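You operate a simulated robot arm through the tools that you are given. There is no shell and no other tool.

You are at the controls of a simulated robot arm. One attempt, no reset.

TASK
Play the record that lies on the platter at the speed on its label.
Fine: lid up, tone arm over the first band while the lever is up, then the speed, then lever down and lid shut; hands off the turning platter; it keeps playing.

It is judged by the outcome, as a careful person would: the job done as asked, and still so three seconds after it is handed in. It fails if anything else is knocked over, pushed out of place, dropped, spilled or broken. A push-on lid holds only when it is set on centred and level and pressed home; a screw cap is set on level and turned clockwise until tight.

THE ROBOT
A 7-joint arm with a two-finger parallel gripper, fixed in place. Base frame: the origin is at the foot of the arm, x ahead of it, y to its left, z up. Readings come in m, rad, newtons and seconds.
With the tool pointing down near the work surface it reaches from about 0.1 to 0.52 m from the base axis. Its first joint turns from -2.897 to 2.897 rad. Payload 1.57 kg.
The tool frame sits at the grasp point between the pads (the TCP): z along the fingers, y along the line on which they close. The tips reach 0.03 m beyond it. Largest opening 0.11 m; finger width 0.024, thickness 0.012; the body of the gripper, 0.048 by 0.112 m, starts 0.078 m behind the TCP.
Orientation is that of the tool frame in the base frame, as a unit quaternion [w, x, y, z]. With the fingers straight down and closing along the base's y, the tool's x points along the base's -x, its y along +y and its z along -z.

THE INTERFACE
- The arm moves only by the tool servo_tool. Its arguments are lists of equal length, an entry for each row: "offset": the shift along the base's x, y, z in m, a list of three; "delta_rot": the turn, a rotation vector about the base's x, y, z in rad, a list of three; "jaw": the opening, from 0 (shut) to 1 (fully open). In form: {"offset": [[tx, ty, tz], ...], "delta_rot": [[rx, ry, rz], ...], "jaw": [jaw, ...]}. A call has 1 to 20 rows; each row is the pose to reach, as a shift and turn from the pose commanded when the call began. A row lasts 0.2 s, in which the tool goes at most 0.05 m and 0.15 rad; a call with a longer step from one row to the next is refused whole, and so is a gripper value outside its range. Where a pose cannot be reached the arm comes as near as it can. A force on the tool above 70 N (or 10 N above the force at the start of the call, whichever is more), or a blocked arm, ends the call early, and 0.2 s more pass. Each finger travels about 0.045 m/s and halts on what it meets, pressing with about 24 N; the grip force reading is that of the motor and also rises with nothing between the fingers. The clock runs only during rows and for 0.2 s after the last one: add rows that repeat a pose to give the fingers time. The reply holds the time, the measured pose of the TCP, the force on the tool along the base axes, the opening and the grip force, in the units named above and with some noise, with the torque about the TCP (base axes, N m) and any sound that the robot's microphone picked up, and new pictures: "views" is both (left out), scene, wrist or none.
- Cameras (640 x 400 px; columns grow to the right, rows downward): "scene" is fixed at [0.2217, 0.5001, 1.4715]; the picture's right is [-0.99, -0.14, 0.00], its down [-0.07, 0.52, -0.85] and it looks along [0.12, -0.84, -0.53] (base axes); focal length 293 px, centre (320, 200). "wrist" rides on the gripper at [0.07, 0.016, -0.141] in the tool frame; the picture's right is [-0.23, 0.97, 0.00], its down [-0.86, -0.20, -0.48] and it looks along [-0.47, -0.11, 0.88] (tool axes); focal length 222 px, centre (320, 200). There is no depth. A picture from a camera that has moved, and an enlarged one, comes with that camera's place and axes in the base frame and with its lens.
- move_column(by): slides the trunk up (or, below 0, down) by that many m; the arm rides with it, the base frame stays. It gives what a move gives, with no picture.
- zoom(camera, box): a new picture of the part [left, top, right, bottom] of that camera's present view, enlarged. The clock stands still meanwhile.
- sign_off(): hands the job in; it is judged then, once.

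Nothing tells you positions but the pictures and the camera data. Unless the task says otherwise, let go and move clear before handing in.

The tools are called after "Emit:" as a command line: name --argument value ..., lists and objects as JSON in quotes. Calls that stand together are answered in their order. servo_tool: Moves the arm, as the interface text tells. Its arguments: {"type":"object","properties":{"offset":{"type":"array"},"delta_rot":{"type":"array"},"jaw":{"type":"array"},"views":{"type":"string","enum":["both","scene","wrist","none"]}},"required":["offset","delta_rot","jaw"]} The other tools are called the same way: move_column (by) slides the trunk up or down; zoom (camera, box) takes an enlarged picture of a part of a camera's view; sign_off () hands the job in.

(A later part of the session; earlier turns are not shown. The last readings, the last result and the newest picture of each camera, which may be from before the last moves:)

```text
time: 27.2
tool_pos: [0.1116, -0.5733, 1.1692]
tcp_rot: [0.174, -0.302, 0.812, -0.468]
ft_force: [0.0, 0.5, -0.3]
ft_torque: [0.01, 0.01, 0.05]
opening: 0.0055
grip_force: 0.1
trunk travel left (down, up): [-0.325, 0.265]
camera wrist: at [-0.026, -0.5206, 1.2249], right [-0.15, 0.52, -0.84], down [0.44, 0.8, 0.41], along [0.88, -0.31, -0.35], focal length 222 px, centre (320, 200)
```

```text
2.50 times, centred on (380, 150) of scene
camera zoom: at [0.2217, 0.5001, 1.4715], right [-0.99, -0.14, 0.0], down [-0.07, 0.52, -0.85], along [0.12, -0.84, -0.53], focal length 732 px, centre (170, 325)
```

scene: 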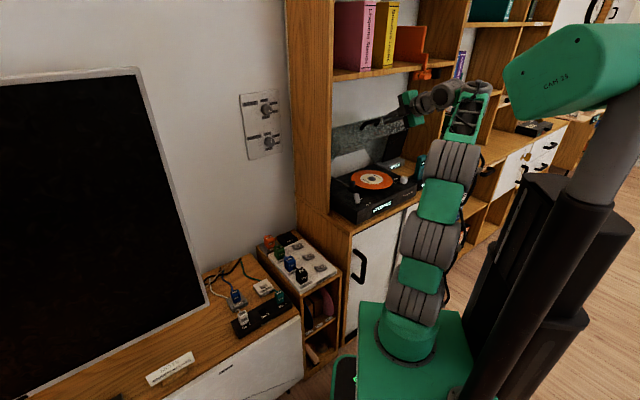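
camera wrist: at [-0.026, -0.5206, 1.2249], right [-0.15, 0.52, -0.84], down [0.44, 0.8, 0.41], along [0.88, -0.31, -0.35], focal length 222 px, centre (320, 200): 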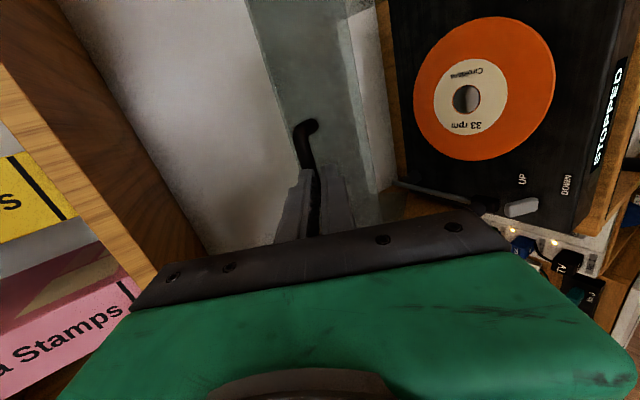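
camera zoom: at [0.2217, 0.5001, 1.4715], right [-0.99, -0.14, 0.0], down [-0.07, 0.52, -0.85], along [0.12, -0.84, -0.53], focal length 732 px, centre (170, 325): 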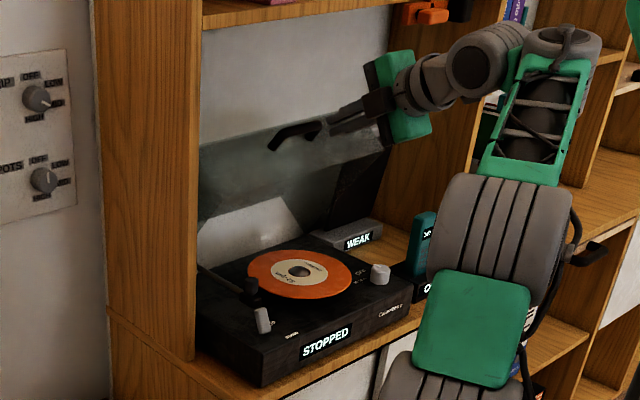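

The lid holds at about 50° by itself, which gives enough room and will be easy to shut later. Next I'll back away and lower to look at the tone arm and cue lever.

Emit:
servo_tool --offset '[[-0.026, 0.03, 0.0], [-0.052, 0.06, 0.0], [-0.065, 0.075, -0.03], [-0.055, 0.085, -0.06], [-0.045, 0.095, -0.08]]' --delta_rot '[[0, 0, 0], [0, 0, 0], [0.07, 0.06, 0], [0.14, 0.12, 0], [0.2, 0.174, 0]]' --jaw '[0.05, 0.05, 0.05, 0.05, 0.05]'

Emit:
zoom --camera "scene" --box '[320, 140, 430, 230]'

Emit:
zoom --camera "wrist" --box '[160, 0, 480, 240]'

```text
time: 28.4
tool_pos: [0.0682, -0.4765, 1.0896]
tcp_rot: [0.132, -0.323, 0.867, -0.356]
ft_force: [-0.2, 0.0, -1.0]
ft_torque: [-0.03, 0.03, -0.04]
opening: 0.0054
grip_force: 0.2
trunk travel left (down, up): [-0.325, 0.265]
camera wrist: at [-0.0587, -0.4392, 1.1776], right [-0.28, 0.67, -0.68], down [0.52, 0.71, 0.48], along [0.81, -0.22, -0.55], focal length 222 px, centre (320, 200)
```

scene: 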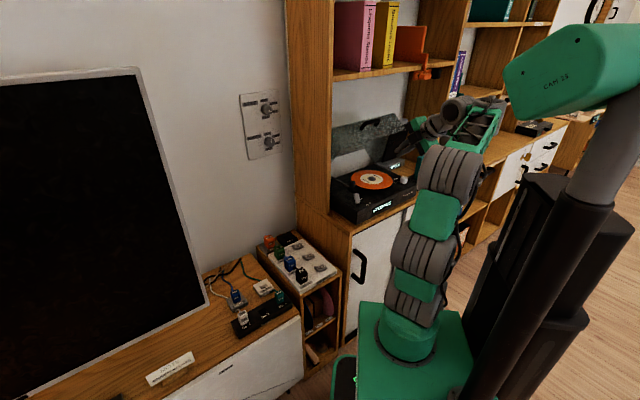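
wrist: 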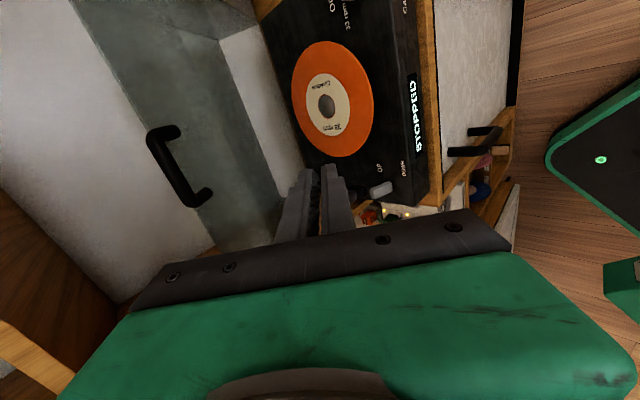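

```text
4.44 times, centred on (375, 185) of scene
camera zoom: at [0.2217, 0.5001, 1.4715], right [-0.99, -0.14, 0.0], down [-0.07, 0.52, -0.85], along [0.12, -0.84, -0.53], focal length 1301 px, centre (76, 267)
```

zoom: 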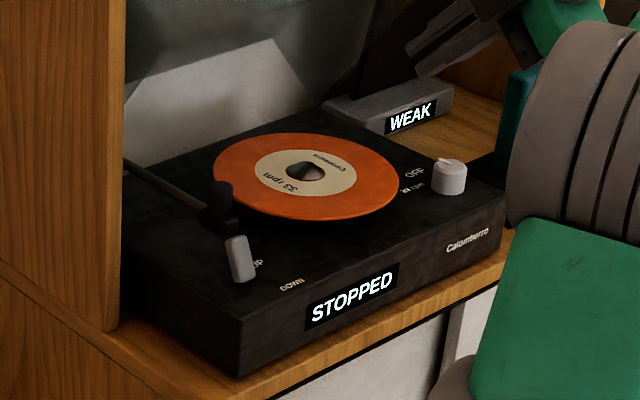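

```text
1.67 times, centred on (320, 120) of wrist
camera zoom: at [-0.0587, -0.4392, 1.1776], right [-0.28, 0.67, -0.68], down [0.52, 0.71, 0.48], along [0.81, -0.22, -0.55], focal length 370 px, centre (320, 333)
```

zoom: 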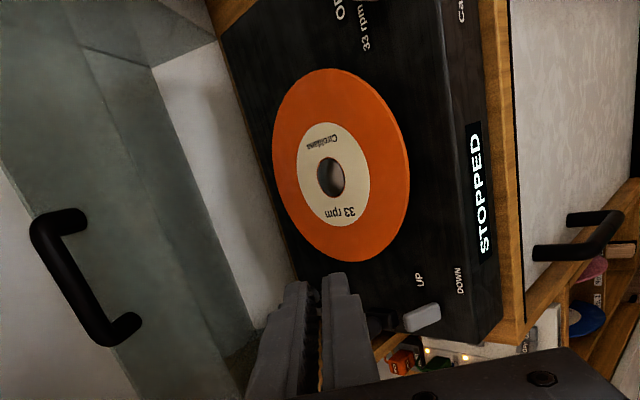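

I can see the tone arm headshell and the gray cue lever at the front-left corner. I'll shift left for a closer view of that corner.

Emit:
servo_tool --offset '[[0.02, 0.03, -0.01], [0.04, 0.061, -0.02], [0.06, 0.0915, -0.03], [0.0798, 0.1219, -0.04]]' --delta_rot '[[0, 0, 0], [0, 0, 0], [0, 0, 0], [0, 0, 0]]' --jaw '[0.05, 0.05, 0.05, 0.05]'

Emit:
zoom --camera "wrist" --box '[140, 0, 460, 240]'

```text
time: 29.4
tool_pos: [0.1469, -0.3546, 1.0488]
tcp_rot: [0.132, -0.322, 0.867, -0.357]
ft_force: [0.0, 0.0, -0.3]
ft_torque: [0.02, -0.03, 0.04]
opening: 0.0056
grip_force: 0.1
trunk travel left (down, up): [-0.325, 0.265]
camera wrist: at [0.0215, -0.3177, 1.1375], right [-0.28, 0.67, -0.69], down [0.52, 0.71, 0.48], along [0.81, -0.22, -0.55], focal length 222 px, centre (320, 200)
```

scene: 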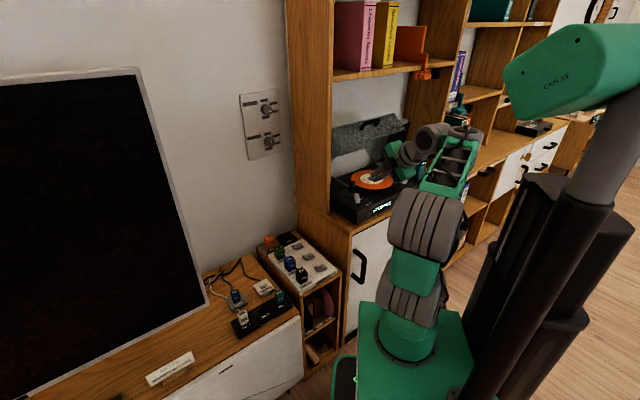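
wrist: 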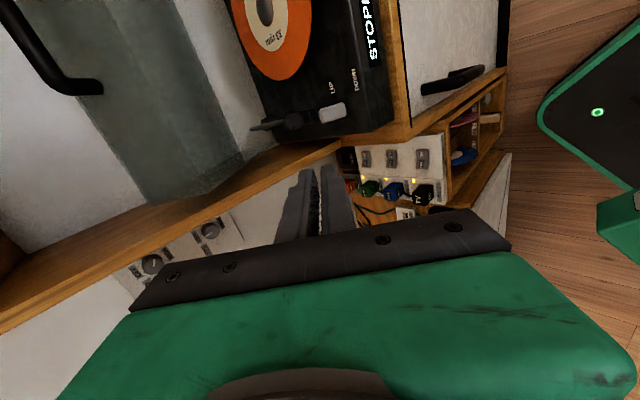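

```text
1.67 times, centred on (300, 120) of wrist
camera zoom: at [0.0215, -0.3177, 1.1375], right [-0.28, 0.67, -0.69], down [0.52, 0.71, 0.48], along [0.81, -0.22, -0.55], focal length 370 px, centre (353, 333)
```

zoom: 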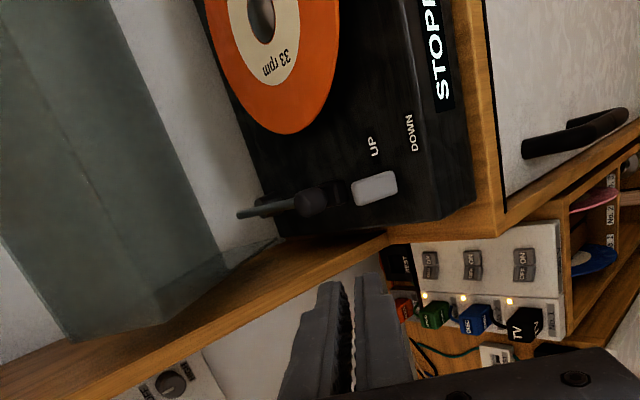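

Emit:
zoom --camera "wrist" --box '[240, 70, 370, 150]'

Emit:
zoom --camera "scene" --box '[325, 160, 395, 225]'

```text
4.92 times, centred on (305, 110) of wrist
camera zoom: at [0.0215, -0.3177, 1.1375], right [-0.28, 0.67, -0.69], down [0.52, 0.71, 0.48], along [0.81, -0.22, -0.55], focal length 1094 px, centre (394, 643)
```

zoom: 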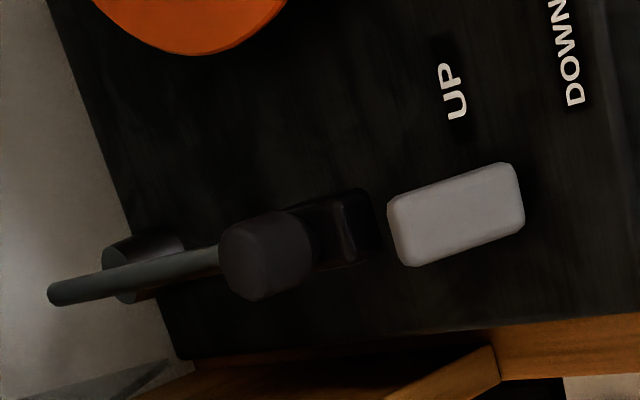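

```text
6.15 times, centred on (360, 192) of scene
camera zoom: at [0.2217, 0.5001, 1.4715], right [-0.99, -0.14, 0.0], down [-0.07, 0.52, -0.85], along [0.12, -0.84, -0.53], focal length 1802 px, centre (74, 246)
```

zoom: 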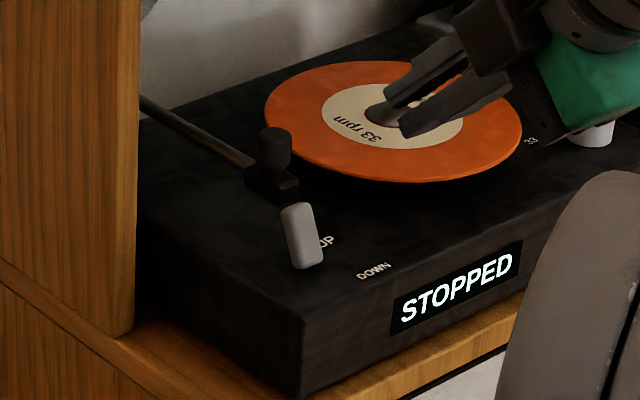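

I can see the tone arm: a headshell with an upright black knob at about (0.236, -0.500), top z ≈ 0.93. The gray lever sits beside "UP". I'll bring the closed fingertips to the outer (left) side of the knob and push it inward, starting with an approach above it.

Emit:
servo_tool --offset '[[0.022, -0.02, -0.013], [0.044, -0.04, -0.026], [0.0657, -0.0606, -0.039]]' --delta_rot '[[0, 0, 0], [0, 0, 0], [0, 0, 0]]' --jaw '[0.0, 0.0, 0.0]'

Emit:
zoom --camera "wrist" --box '[240, 80, 400, 200]'

Emit:
zoom --camera "scene" --box '[325, 150, 405, 225]'

```text
time: 30.2
tool_pos: [0.212, -0.4145, 1.012]
tcp_rot: [0.131, -0.323, 0.867, -0.357]
ft_force: [-0.3, 0.1, 0.5]
ft_torque: [0.01, 0.0, -0.01]
opening: 0.0003
grip_force: 21.5
trunk travel left (down, up): [-0.325, 0.265]
camera wrist: at [0.0862, -0.3775, 1.0994], right [-0.28, 0.67, -0.69], down [0.52, 0.71, 0.48], along [0.81, -0.22, -0.55], focal length 222 px, centre (320, 200)
```

scene: 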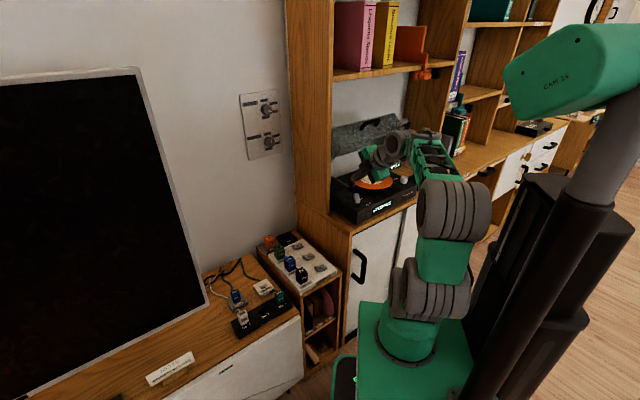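
wrist: 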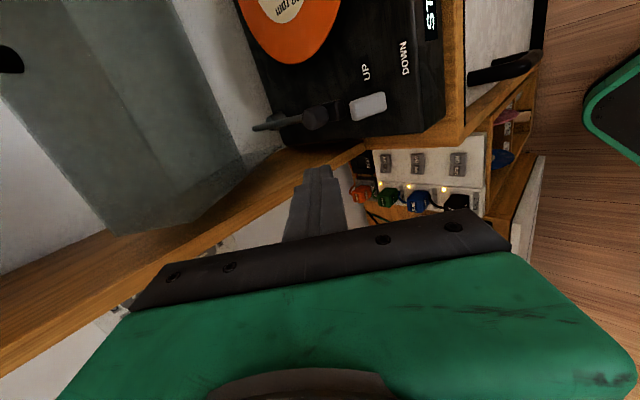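

```text
3.33 times, centred on (320, 140) of wrist
camera zoom: at [0.0862, -0.3775, 1.0994], right [-0.28, 0.67, -0.69], down [0.52, 0.71, 0.48], along [0.81, -0.22, -0.55], focal length 740 px, centre (320, 400)
```

zoom: 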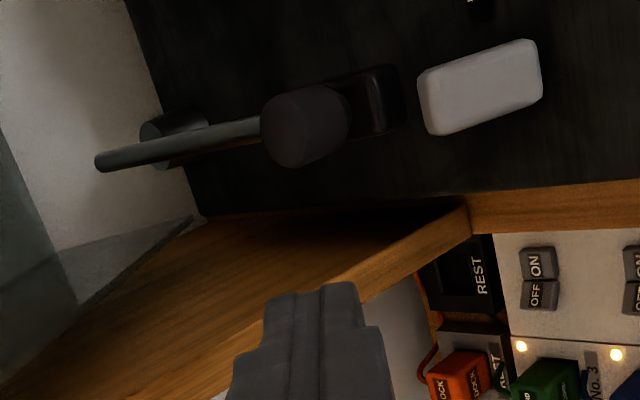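

```text
5.33 times, centred on (365, 188) of scene
camera zoom: at [0.2217, 0.5001, 1.4715], right [-0.99, -0.14, 0.0], down [-0.07, 0.52, -0.85], along [0.12, -0.84, -0.53], focal length 1562 px, centre (80, 267)
```

zoom: 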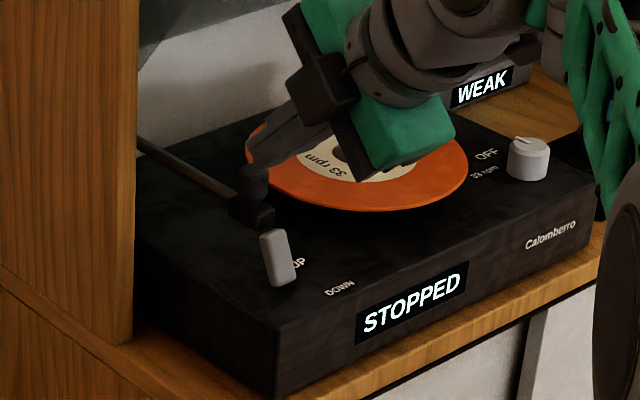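

Next I'll descend alongside the knob on its outer side.

Emit:
servo_tool --offset '[[0.0137, -0.0179, -0.0237], [0.0275, -0.0358, -0.0473], [0.0412, -0.0537, -0.071]]' --delta_rot '[[0, 0, 0], [0, 0, 0], [0, 0, 0]]' --jaw '[0.0, 0.0, 0.0]'

Emit:
zoom --camera "wrist" --box '[240, 80, 400, 200]'

Emit:
zoom --camera "scene" --box '[325, 150, 405, 225]'

```text
time: 31.0
tool_pos: [0.2537, -0.4698, 0.9402]
tcp_rot: [0.132, -0.323, 0.866, -0.358]
ft_force: [0.0, 0.6, -0.1]
ft_torque: [0.01, 0.01, 0.02]
opening: 0.0
grip_force: 21.4
trunk travel left (down, up): [-0.325, 0.265]
camera wrist: at [0.1264, -0.4325, 1.0289], right [-0.28, 0.67, -0.69], down [0.52, 0.71, 0.48], along [0.81, -0.22, -0.55], focal length 222 px, centre (320, 200)
```

scene: 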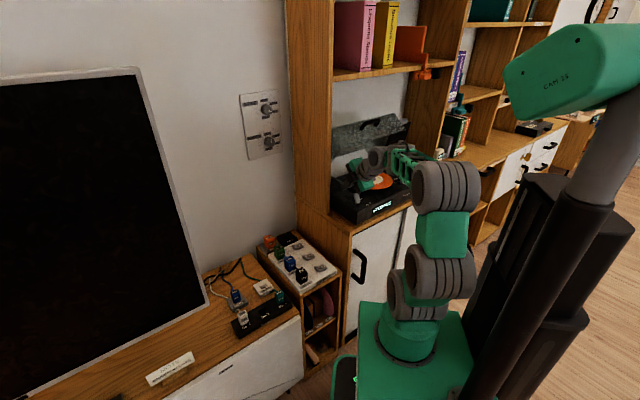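
wrist: 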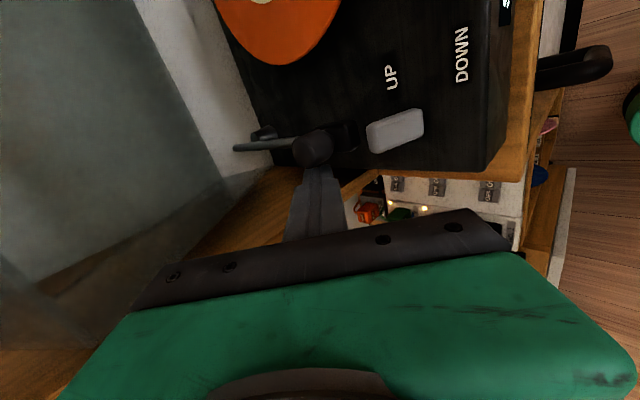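

```text
3.33 times, centred on (320, 140) of wrist
camera zoom: at [0.1264, -0.4325, 1.0289], right [-0.28, 0.67, -0.69], down [0.52, 0.71, 0.48], along [0.81, -0.22, -0.55], focal length 740 px, centre (320, 400)
```

zoom: 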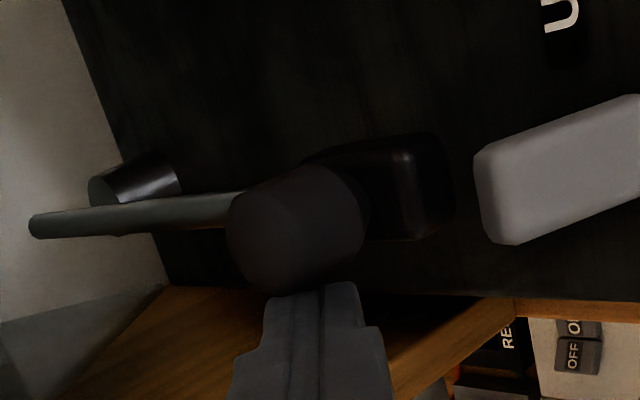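

```text
5.33 times, centred on (365, 188) of scene
camera zoom: at [0.2217, 0.5001, 1.4715], right [-0.99, -0.14, 0.0], down [-0.07, 0.52, -0.85], along [0.12, -0.84, -0.53], focal length 1562 px, centre (80, 267)
```

zoom: 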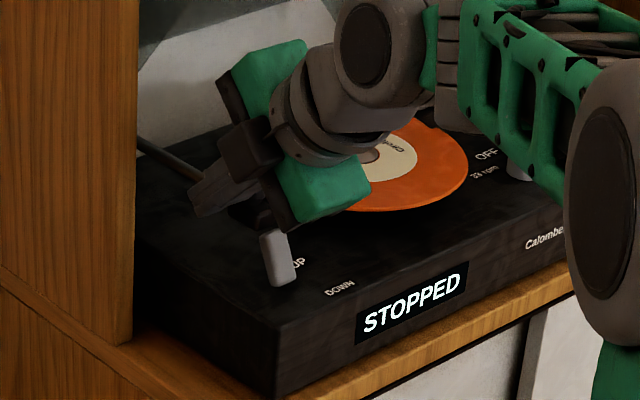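

The fingertip sits right beside the knob. I'll push gently inward along the arc, about 20° first, and check.

Emit:
servo_tool --offset '[[-0.007, -0.006, 0], [-0.0135, -0.0135, 0], [-0.0203, -0.022, 0], [-0.0271, -0.0313, 0]]' --delta_rot '[[0, 0, 0], [0, 0, 0], [0, 0, 0], [0, 0, 0]]' --jaw '[0.0, 0.0, 0.0, 0.0]'

Emit:
zoom --camera "wrist" --box '[220, 20, 420, 180]'

Emit:
zoom --camera "scene" --box '[325, 150, 405, 225]'

```text
time: 32.0
tool_pos: [0.2268, -0.4997, 0.9389]
tcp_rot: [0.132, -0.323, 0.867, -0.356]
ft_force: [0.1, 0.7, 0.0]
ft_torque: [0.0, 0.04, -0.03]
opening: 0.0
grip_force: 21.5
trunk travel left (down, up): [-0.325, 0.265]
camera wrist: at [0.1008, -0.4633, 1.0278], right [-0.28, 0.67, -0.69], down [0.52, 0.71, 0.48], along [0.81, -0.22, -0.55], focal length 222 px, centre (320, 200)
```

scene: 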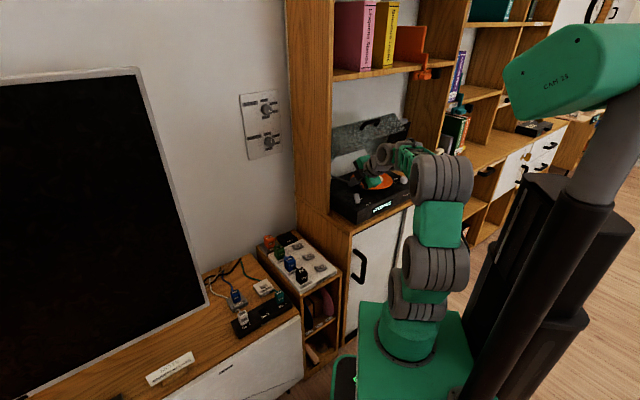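
wrist: 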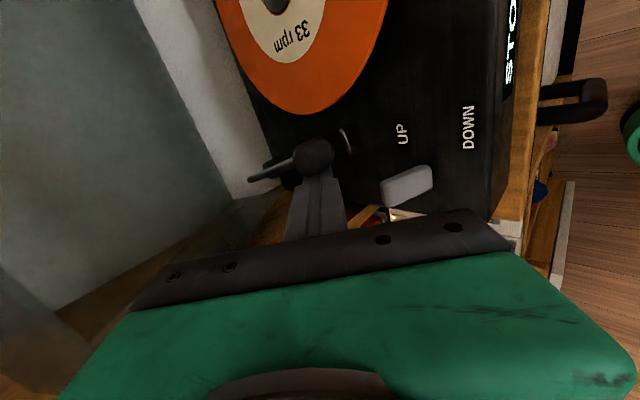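

```text
2.50 times, centred on (320, 100) of wrist
camera zoom: at [0.1008, -0.4633, 1.0278], right [-0.28, 0.67, -0.69], down [0.52, 0.71, 0.48], along [0.81, -0.22, -0.55], focal length 555 px, centre (320, 450)
```

zoom: 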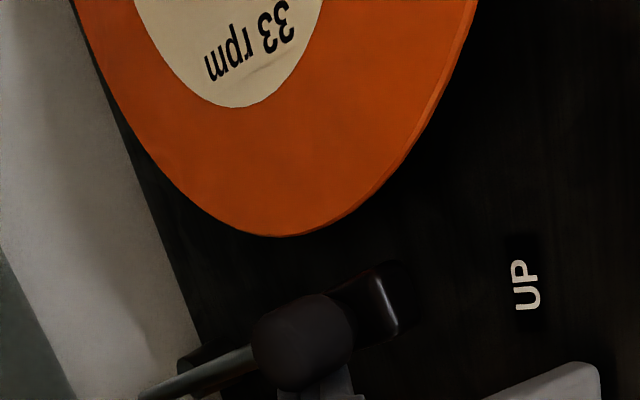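

```text
5.33 times, centred on (365, 188) of scene
camera zoom: at [0.2217, 0.5001, 1.4715], right [-0.99, -0.14, 0.0], down [-0.07, 0.52, -0.85], along [0.12, -0.84, -0.53], focal length 1562 px, centre (80, 267)
```

zoom: 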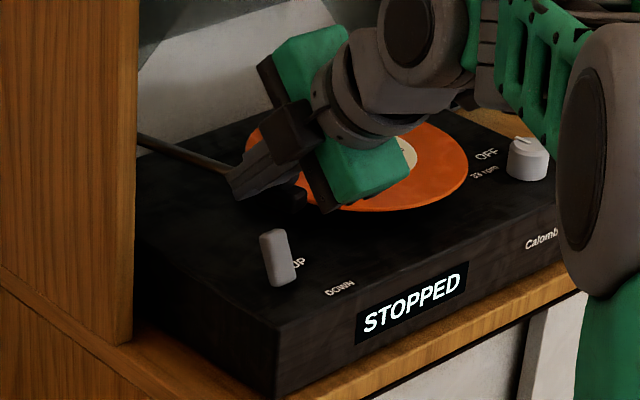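

The tone arm swings freely with the push. A bit further now, toward the record's outer edge.

Emit:
servo_tool --offset '[[-0.0037, -0.008, 0], [-0.0072, -0.017, 0], [-0.0106, -0.026, 0]]' --delta_rot '[[0, 0, 0], [0, 0, 0], [0, 0, 0]]' --jaw '[0.0, 0.0, 0.0]'

Emit:
zoom --camera "wrist" --box '[220, 20, 420, 180]'

Emit:
zoom --camera "scene" --box '[325, 150, 405, 225]'

```text
time: 32.8
tool_pos: [0.2162, -0.5267, 0.9401]
tcp_rot: [0.132, -0.322, 0.866, -0.358]
ft_force: [0.0, -0.1, 0.3]
ft_torque: [0.02, 0.01, 0.03]
opening: 0.0
grip_force: 21.4
trunk travel left (down, up): [-0.325, 0.265]
camera wrist: at [0.0901, -0.4889, 1.0278], right [-0.28, 0.67, -0.69], down [0.52, 0.71, 0.48], along [0.81, -0.22, -0.55], focal length 222 px, centre (320, 200)
```

scene: 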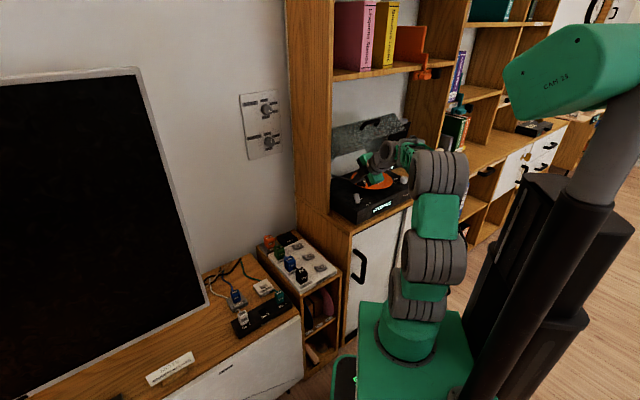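
wrist: 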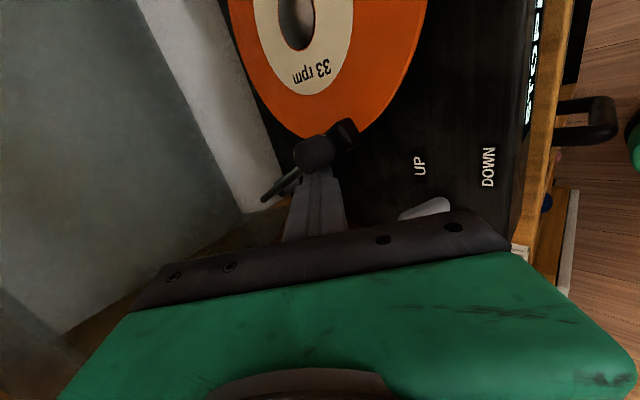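

```text
2.50 times, centred on (320, 100) of wrist
camera zoom: at [0.0901, -0.4889, 1.0278], right [-0.28, 0.67, -0.69], down [0.52, 0.71, 0.48], along [0.81, -0.22, -0.55], focal length 555 px, centre (320, 450)
```

zoom: 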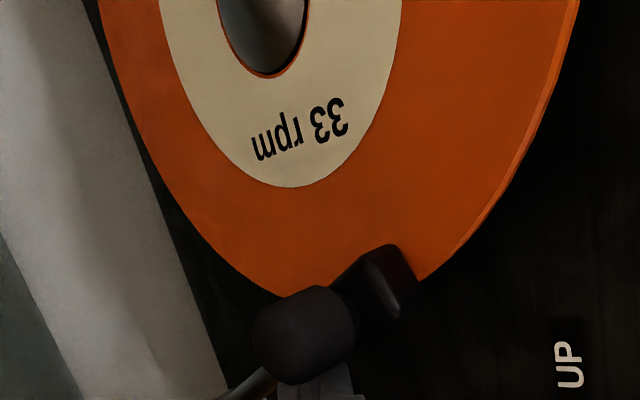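

```text
5.33 times, centred on (365, 188) of scene
camera zoom: at [0.2217, 0.5001, 1.4715], right [-0.99, -0.14, 0.0], down [-0.07, 0.52, -0.85], along [0.12, -0.84, -0.53], focal length 1562 px, centre (80, 267)
```

zoom: 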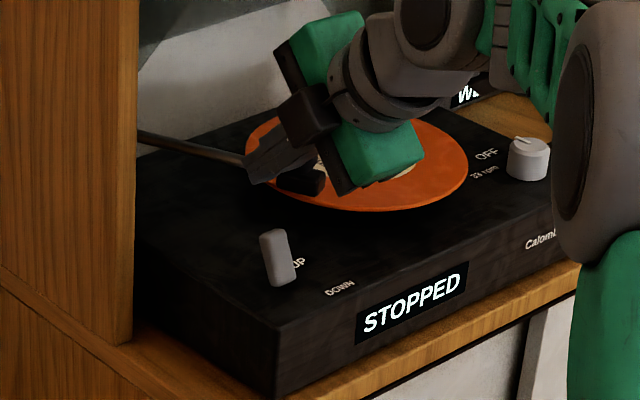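

The headshell tip is now right at the record's outer edge. I'll look for groove bands before deciding how much further to go.

Emit:
zoom --camera "wrist" --box '[290, 40, 420, 130]'

Emit:
zoom --camera "scene" --box '[355, 170, 390, 195]'

```text
4.44 times, centred on (355, 85) of wrist
camera zoom: at [0.0901, -0.4889, 1.0278], right [-0.28, 0.67, -0.69], down [0.52, 0.71, 0.48], along [0.81, -0.22, -0.55], focal length 987 px, centre (164, 711)
```

zoom: 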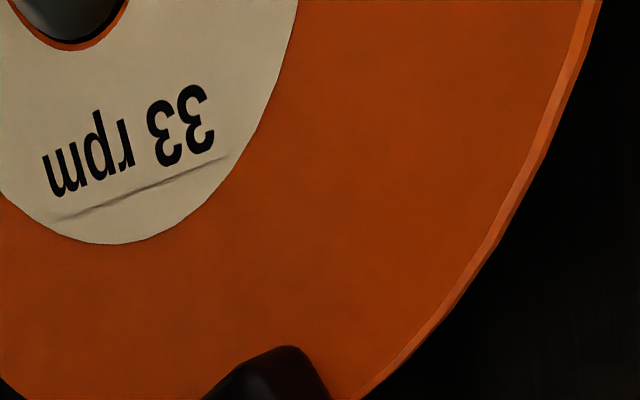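

```text
16.00 times, centred on (372, 182) of scene
camera zoom: at [0.2217, 0.5001, 1.4715], right [-0.99, -0.14, 0.0], down [-0.07, 0.52, -0.85], along [0.12, -0.84, -0.53], focal length 4685 px, centre (-520, 480)
```

zoom: 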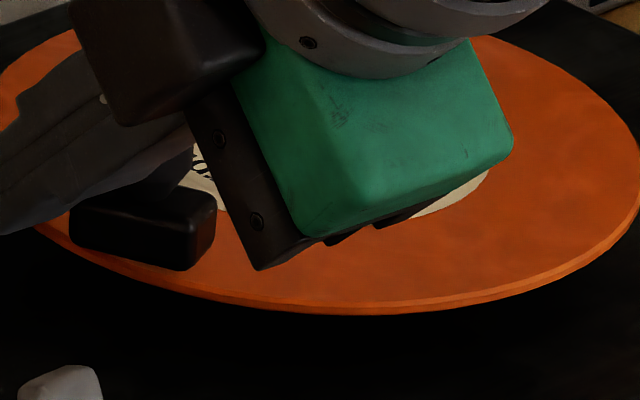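

No bands are marked, so I'll aim for the outer groove area, roughly 8–10 mm inside the rim.

Emit:
servo_tool --offset '[[-0.001, -0.0055, 0], [-0.0019, -0.011, 0], [-0.0019, -0.011, 0]]' --delta_rot '[[0, 0, 0], [0, 0, 0], [0, 0, 0]]' --jaw '[0.0, 0.0, 0.0]'

Emit:
zoom --camera "wrist" --box '[220, 20, 420, 180]'

Emit:
zoom --camera "scene" --box '[340, 160, 395, 205]'

```text
time: 33.6
tool_pos: [0.214, -0.5379, 0.9399]
tcp_rot: [0.131, -0.322, 0.867, -0.356]
ft_force: [0.4, 0.5, 0.4]
ft_torque: [0.0, -0.01, 0.01]
opening: 0.0
grip_force: 21.0
trunk travel left (down, up): [-0.325, 0.265]
camera wrist: at [0.0889, -0.5001, 1.0278], right [-0.28, 0.67, -0.69], down [0.52, 0.71, 0.48], along [0.81, -0.22, -0.55], focal length 222 px, centre (320, 200)
```

scene: 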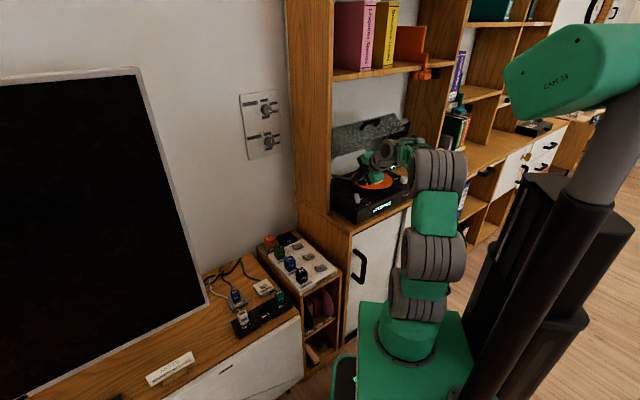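
wrist: 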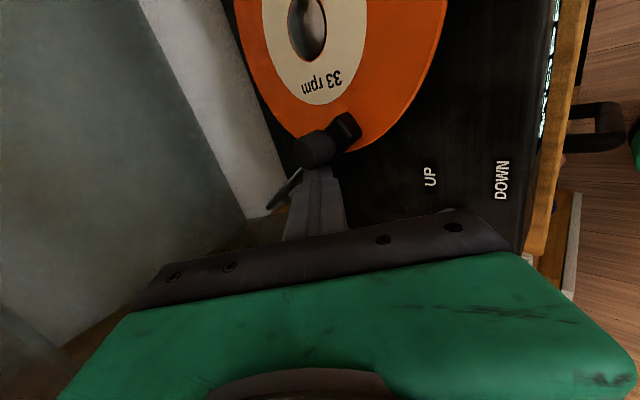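

```text
2.50 times, centred on (320, 100) of wrist
camera zoom: at [0.0889, -0.5001, 1.0278], right [-0.28, 0.67, -0.69], down [0.52, 0.71, 0.48], along [0.81, -0.22, -0.55], focal length 555 px, centre (320, 450)
```

zoom: 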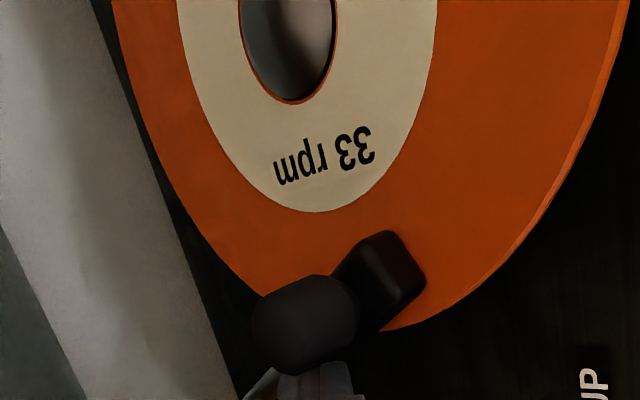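

```text
8.89 times, centred on (368, 182) of scene
camera zoom: at [0.2217, 0.5001, 1.4715], right [-0.99, -0.14, 0.0], down [-0.07, 0.52, -0.85], along [0.12, -0.84, -0.53], focal length 2603 px, centre (-102, 356)
```

zoom: 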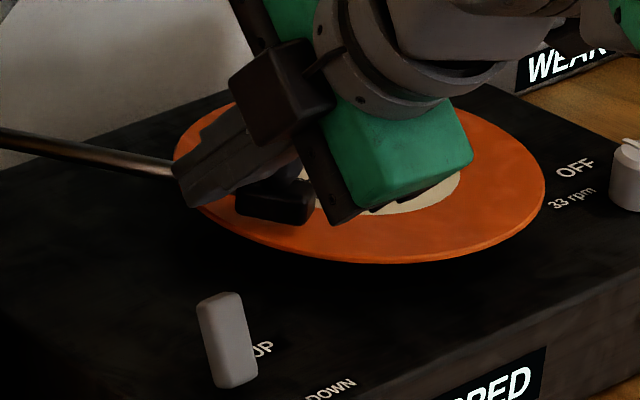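

The headshell now sits over the record about 1 cm inside the rim. I'll ease the finger off to the left and retract, then verify that it stays.

Emit:
servo_tool --offset '[[0.0057, 0.0049, 0], [0.0114, 0.0098, 0], [-0.006, 0.03, 0.0283], [-0.025, 0.05, 0.0566], [-0.0442, 0.0741, 0.0849], [-0.0642, 0.0941, 0.105]]' --delta_rot '[[0, 0, 0], [0, 0, 0], [0, 0, 0], [0, 0, 0], [0, 0, 0], [0, 0, 0]]' --jaw '[0.0, 0.0, 0.0, 0.0, 0.0, 0.0]'

Emit:
zoom --camera "wrist" --box '[220, 0, 460, 180]'

Emit:
zoom --camera "scene" --box '[330, 155, 420, 225]'

```text
time: 35.0
tool_pos: [0.1497, -0.4426, 1.0434]
tcp_rot: [0.132, -0.322, 0.867, -0.358]
ft_force: [0.9, 0.4, 0.3]
ft_torque: [0.02, 0.02, -0.01]
opening: 0.0
grip_force: 21.1
trunk travel left (down, up): [-0.325, 0.265]
camera wrist: at [0.0232, -0.4053, 1.1322], right [-0.28, 0.67, -0.69], down [0.52, 0.71, 0.48], along [0.81, -0.22, -0.55], focal length 222 px, centre (320, 200)
```

scene: 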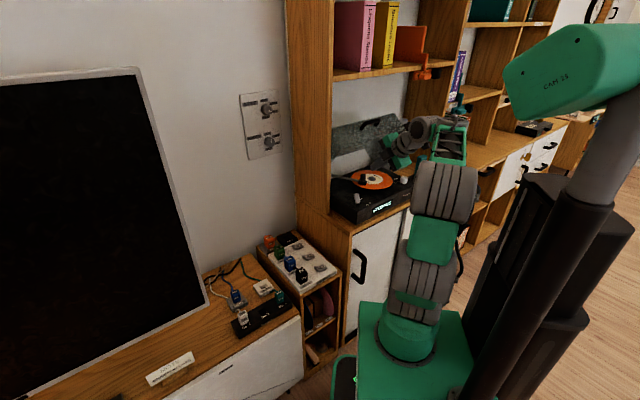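
wrist: 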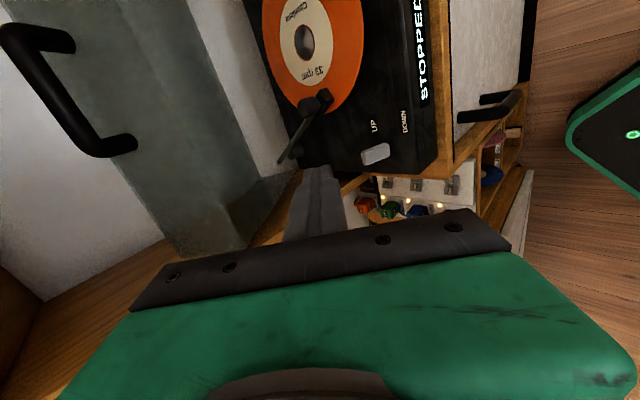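

```text
2.22 times, centred on (340, 90) of wrist
camera zoom: at [0.0232, -0.4053, 1.1322], right [-0.28, 0.67, -0.69], down [0.52, 0.71, 0.48], along [0.81, -0.22, -0.55], focal length 494 px, centre (276, 444)
```

zoom: 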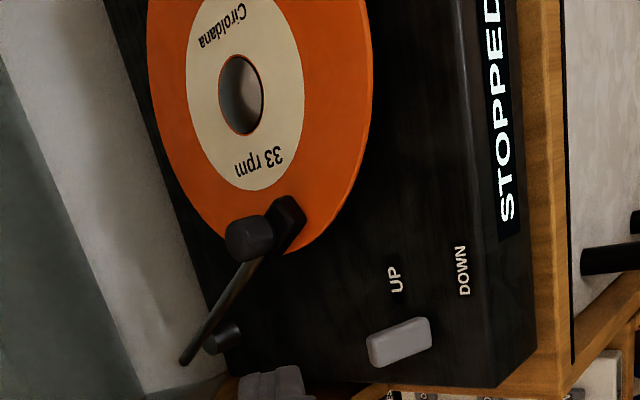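

```text
5.71 times, centred on (375, 190) of scene
camera zoom: at [0.2217, 0.5001, 1.4715], right [-0.99, -0.14, 0.0], down [-0.07, 0.52, -0.85], along [0.12, -0.84, -0.53], focal length 1673 px, centre (6, 257)
```

zoom: 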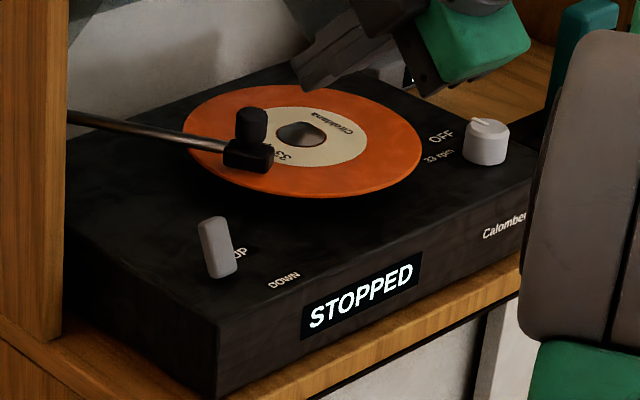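

The tone arm stays over the outer band with the lever still up. Next I'll look at the speed knob on the right side.

Emit:
servo_tool --offset '[[-0.02, 0.015, 0.01], [-0.055, 0.005, 0.02], [-0.09, -0.02, 0.03], [-0.12, -0.04, 0.03], [-0.1463, -0.0603, 0.03]]' --delta_rot '[[0, 0, 0], [0, 0, 0], [0, 0, 0], [0, 0, 0], [0, 0, 0]]' --jaw '[0.2, 0.4, 0.4, 0.4, 0.4]'

Emit:
zoom --camera "wrist" --box '[220, 0, 460, 180]'

Emit:
zoom --camera "scene" --box '[380, 160, 430, 200]'

```text
time: 36.2
tool_pos: [0.0037, -0.5031, 1.0761]
tcp_rot: [0.133, -0.323, 0.867, -0.356]
ft_force: [-0.1, -0.3, 0.0]
ft_torque: [-0.02, 0.04, 0.0]
opening: 0.044
grip_force: 0.1
trunk travel left (down, up): [-0.325, 0.265]
camera wrist: at [-0.1231, -0.4659, 1.1635], right [-0.28, 0.67, -0.69], down [0.52, 0.71, 0.48], along [0.81, -0.22, -0.55], focal length 222 px, centre (320, 200)
```

scene: 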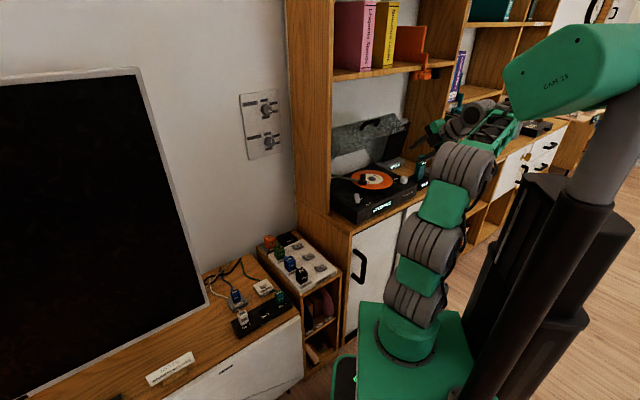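
wrist: 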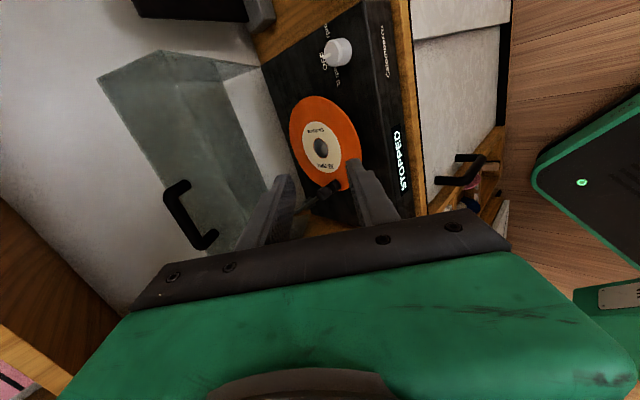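

```text
2.22 times, centred on (340, 90) of wrist
camera zoom: at [-0.1231, -0.4659, 1.1635], right [-0.28, 0.67, -0.69], down [0.52, 0.71, 0.48], along [0.81, -0.22, -0.55], focal length 494 px, centre (276, 444)
```

zoom: 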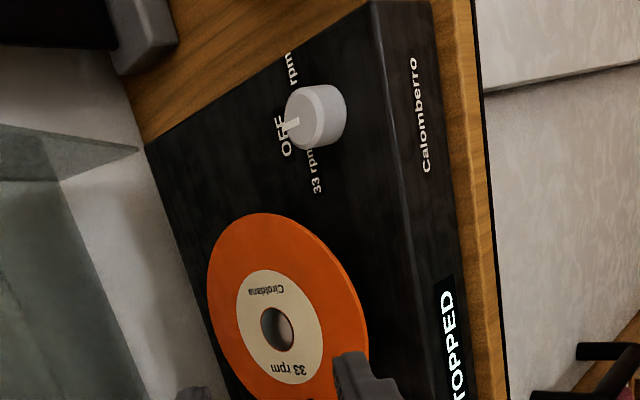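

```text
10.00 times, centred on (405, 180) of scene
camera zoom: at [0.2217, 0.5001, 1.4715], right [-0.99, -0.14, 0.0], down [-0.07, 0.52, -0.85], along [0.12, -0.84, -0.53], focal length 2928 px, centre (-530, 400)
```

zoom: 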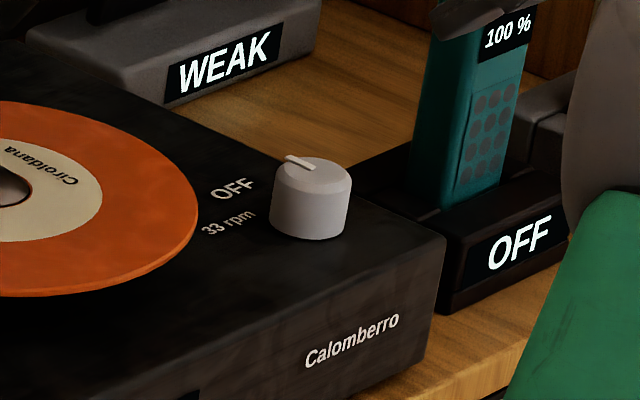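

The knob points to OFF, straight back. "33 rpm" is on its left at about +57° (counter-clockwise from above), and another speed is on the right. To pinch and turn it I need the jaws closing horizontally, so I'll roll the tool 90° about its axis first.

Emit:
servo_tool --offset '[[0, 0, 0.0], [0, 0, 0.0], [0, 0, 0], [0, 0, 0], [0, 0, 0], [0, 0, 0], [0, 0, 0], [0, 0, 0], [0, 0, 0], [0, 0, 0], [0, 0, 0]]' --delta_rot '[[0.0655, -0.0763, -0.1015], [0.131, -0.1525, -0.203], [0.1966, -0.2288, -0.3045], [0.2621, -0.305, -0.406], [0.3276, -0.3813, -0.5075], [0.3931, -0.4575, -0.6091], [0.4586, -0.5338, -0.7106], [0.5241, -0.61, -0.8121], [0.5897, -0.6863, -0.9136], [0.6552, -0.7625, -1.0151], [0.7207, -0.8388, -1.1166]]' --jaw '[0.5, 0.64, 0.64, 0.64, 0.64, 0.64, 0.64, 0.64, 0.64, 0.64, 0.64]'

```text
time: 38.6
tool_pos: [0.0038, -0.5035, 1.0745]
tcp_rot: [0.345, 0.387, 0.84, -0.158]
ft_force: [-0.4, 0.6, -0.2]
ft_torque: [0.02, 0.0, 0.0]
opening: 0.0704
grip_force: 0.1
trunk travel left (down, up): [-0.325, 0.265]
camera wrist: at [-0.0817, -0.3811, 1.1251], right [0.84, 0.51, 0.16], down [0.02, -0.34, 0.94], along [0.54, -0.79, -0.3], focal length 222 px, centre (320, 200)
```

scene: 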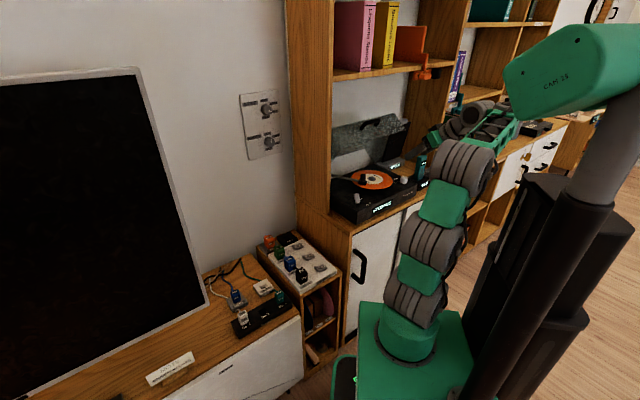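
wrist: 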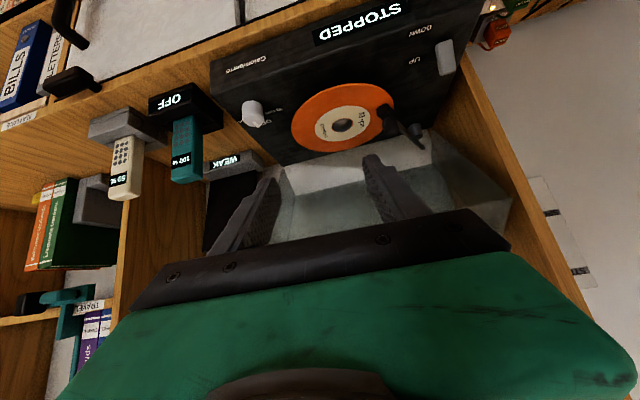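

Emit:
zoom --camera "wrist" --box '[210, 60, 330, 160]'

```text
4.00 times, centred on (270, 110) of wrist
camera zoom: at [-0.0817, -0.3811, 1.1251], right [0.84, 0.51, 0.16], down [0.02, -0.34, 0.94], along [0.54, -0.79, -0.3], focal length 888 px, centre (520, 560)
```

zoom: 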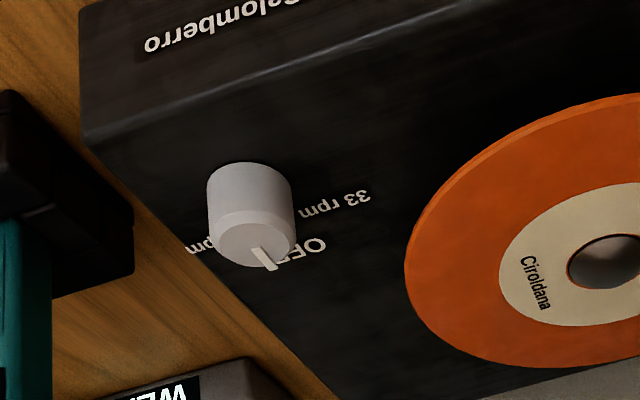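

Next I'll rotate the tool's heading so the turn ends in a comfortable posture, then check before approaching.

Emit:
servo_tool --offset '[[0, 0, 0.0], [0, 0, 0.0], [0, 0, 0], [0, 0, 0], [0, 0, 0], [0, 0, 0], [0, 0, 0], [0, 0, 0]]' --delta_rot '[[0, 0, -0.14], [0, 0, -0.28], [0, 0, -0.42], [0, 0, -0.56], [0, 0, -0.7], [0, 0, -0.84], [0, 0, -0.98], [0, 0, -1.06]]' --jaw '[0.64, 0.64, 0.64, 0.64, 0.64, 0.64, 0.64, 0.64]'

```text
time: 40.4
tool_pos: [0.0048, -0.5023, 1.0754]
tcp_rot: [0.218, 0.758, 0.53, -0.312]
ft_force: [0.6, 0.5, -1.5]
ft_torque: [-0.01, 0.01, 0.02]
opening: 0.0703
grip_force: 0.1
trunk travel left (down, up): [-0.325, 0.265]
camera wrist: at [0.0697, -0.3703, 1.1253], right [0.86, -0.49, 0.16], down [-0.28, -0.19, 0.94], along [-0.43, -0.85, -0.3], focal length 222 px, centre (320, 200)
```

scene: 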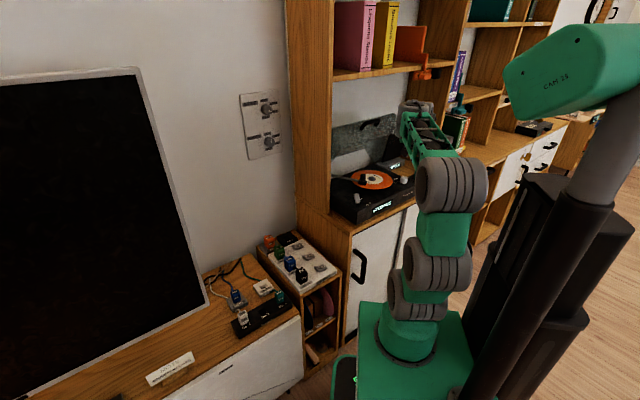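
wrist: 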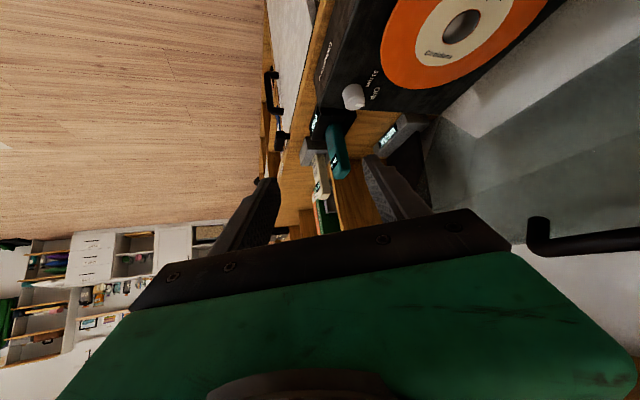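

Good. Moving down to a pre-grasp point in line with the knob.

Emit:
servo_tool --offset '[[0.01, -0.022, -0.028], [0.02, -0.045, -0.056], [0.029, -0.067, -0.084], [0.037, -0.0897, -0.1134]]' --delta_rot '[[0, 0, 0], [0, 0, 0], [0, 0, 0], [0, 0, 0]]' --jaw '[0.64, 0.64, 0.64, 0.64]'

Emit:
zoom --camera "wrist" --box '[220, 60, 440, 220]'

Emit:
zoom --camera "scene" --box '[360, 140, 440, 210]'

```text
time: 41.4
tool_pos: [0.0407, -0.5938, 0.9617]
tcp_rot: [0.218, 0.758, 0.53, -0.312]
ft_force: [0.2, 0.8, -0.6]
ft_torque: [0.02, 0.0, 0.0]
opening: 0.0706
grip_force: 0.1
trunk travel left (down, up): [-0.325, 0.265]
camera wrist: at [0.1056, -0.46, 1.0127], right [0.86, -0.48, 0.16], down [-0.28, -0.19, 0.94], along [-0.43, -0.85, -0.3], focal length 222 px, centre (320, 200)
```

scene: 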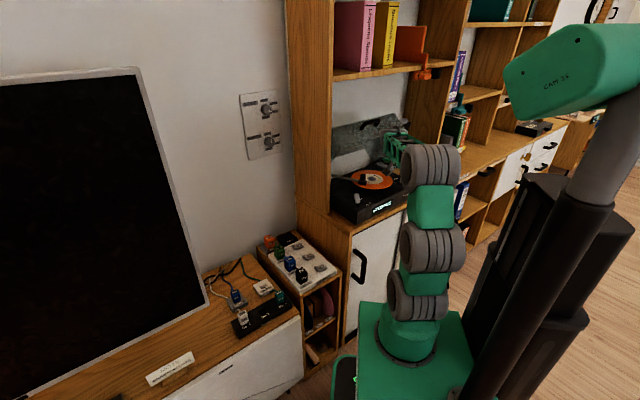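
wrist: 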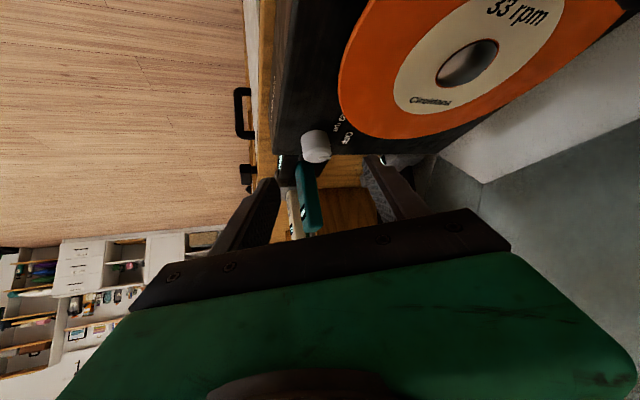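

```text
2.50 times, centred on (330, 140) of wrist
camera zoom: at [0.1056, -0.46, 1.0127], right [0.86, -0.48, 0.16], down [-0.28, -0.19, 0.94], along [-0.43, -0.85, -0.3], focal length 555 px, centre (295, 350)
```

zoom: 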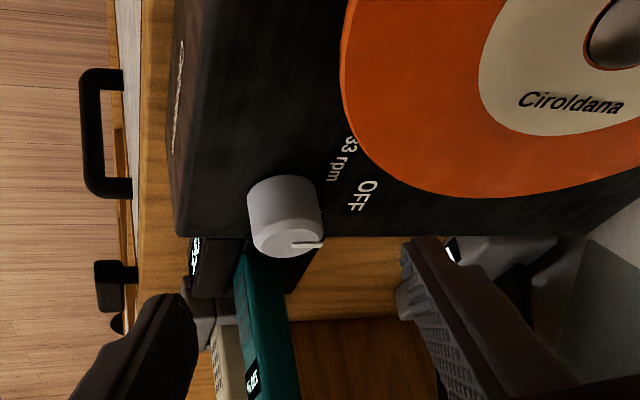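

```text
5.71 times, centred on (400, 175) of scene
camera zoom: at [0.2217, 0.5001, 1.4715], right [-0.99, -0.14, 0.0], down [-0.07, 0.52, -0.85], along [0.12, -0.84, -0.53], focal length 1673 px, centre (-137, 343)
```

zoom: 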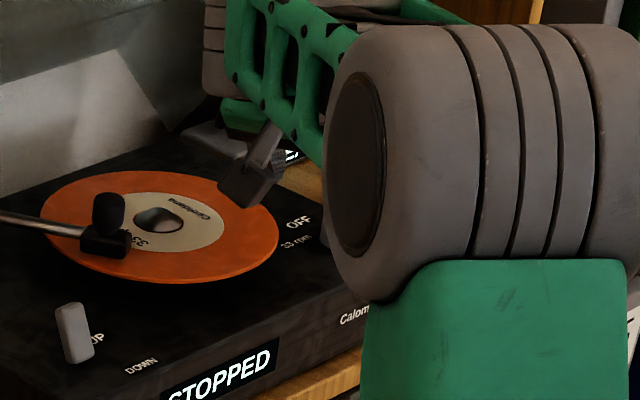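

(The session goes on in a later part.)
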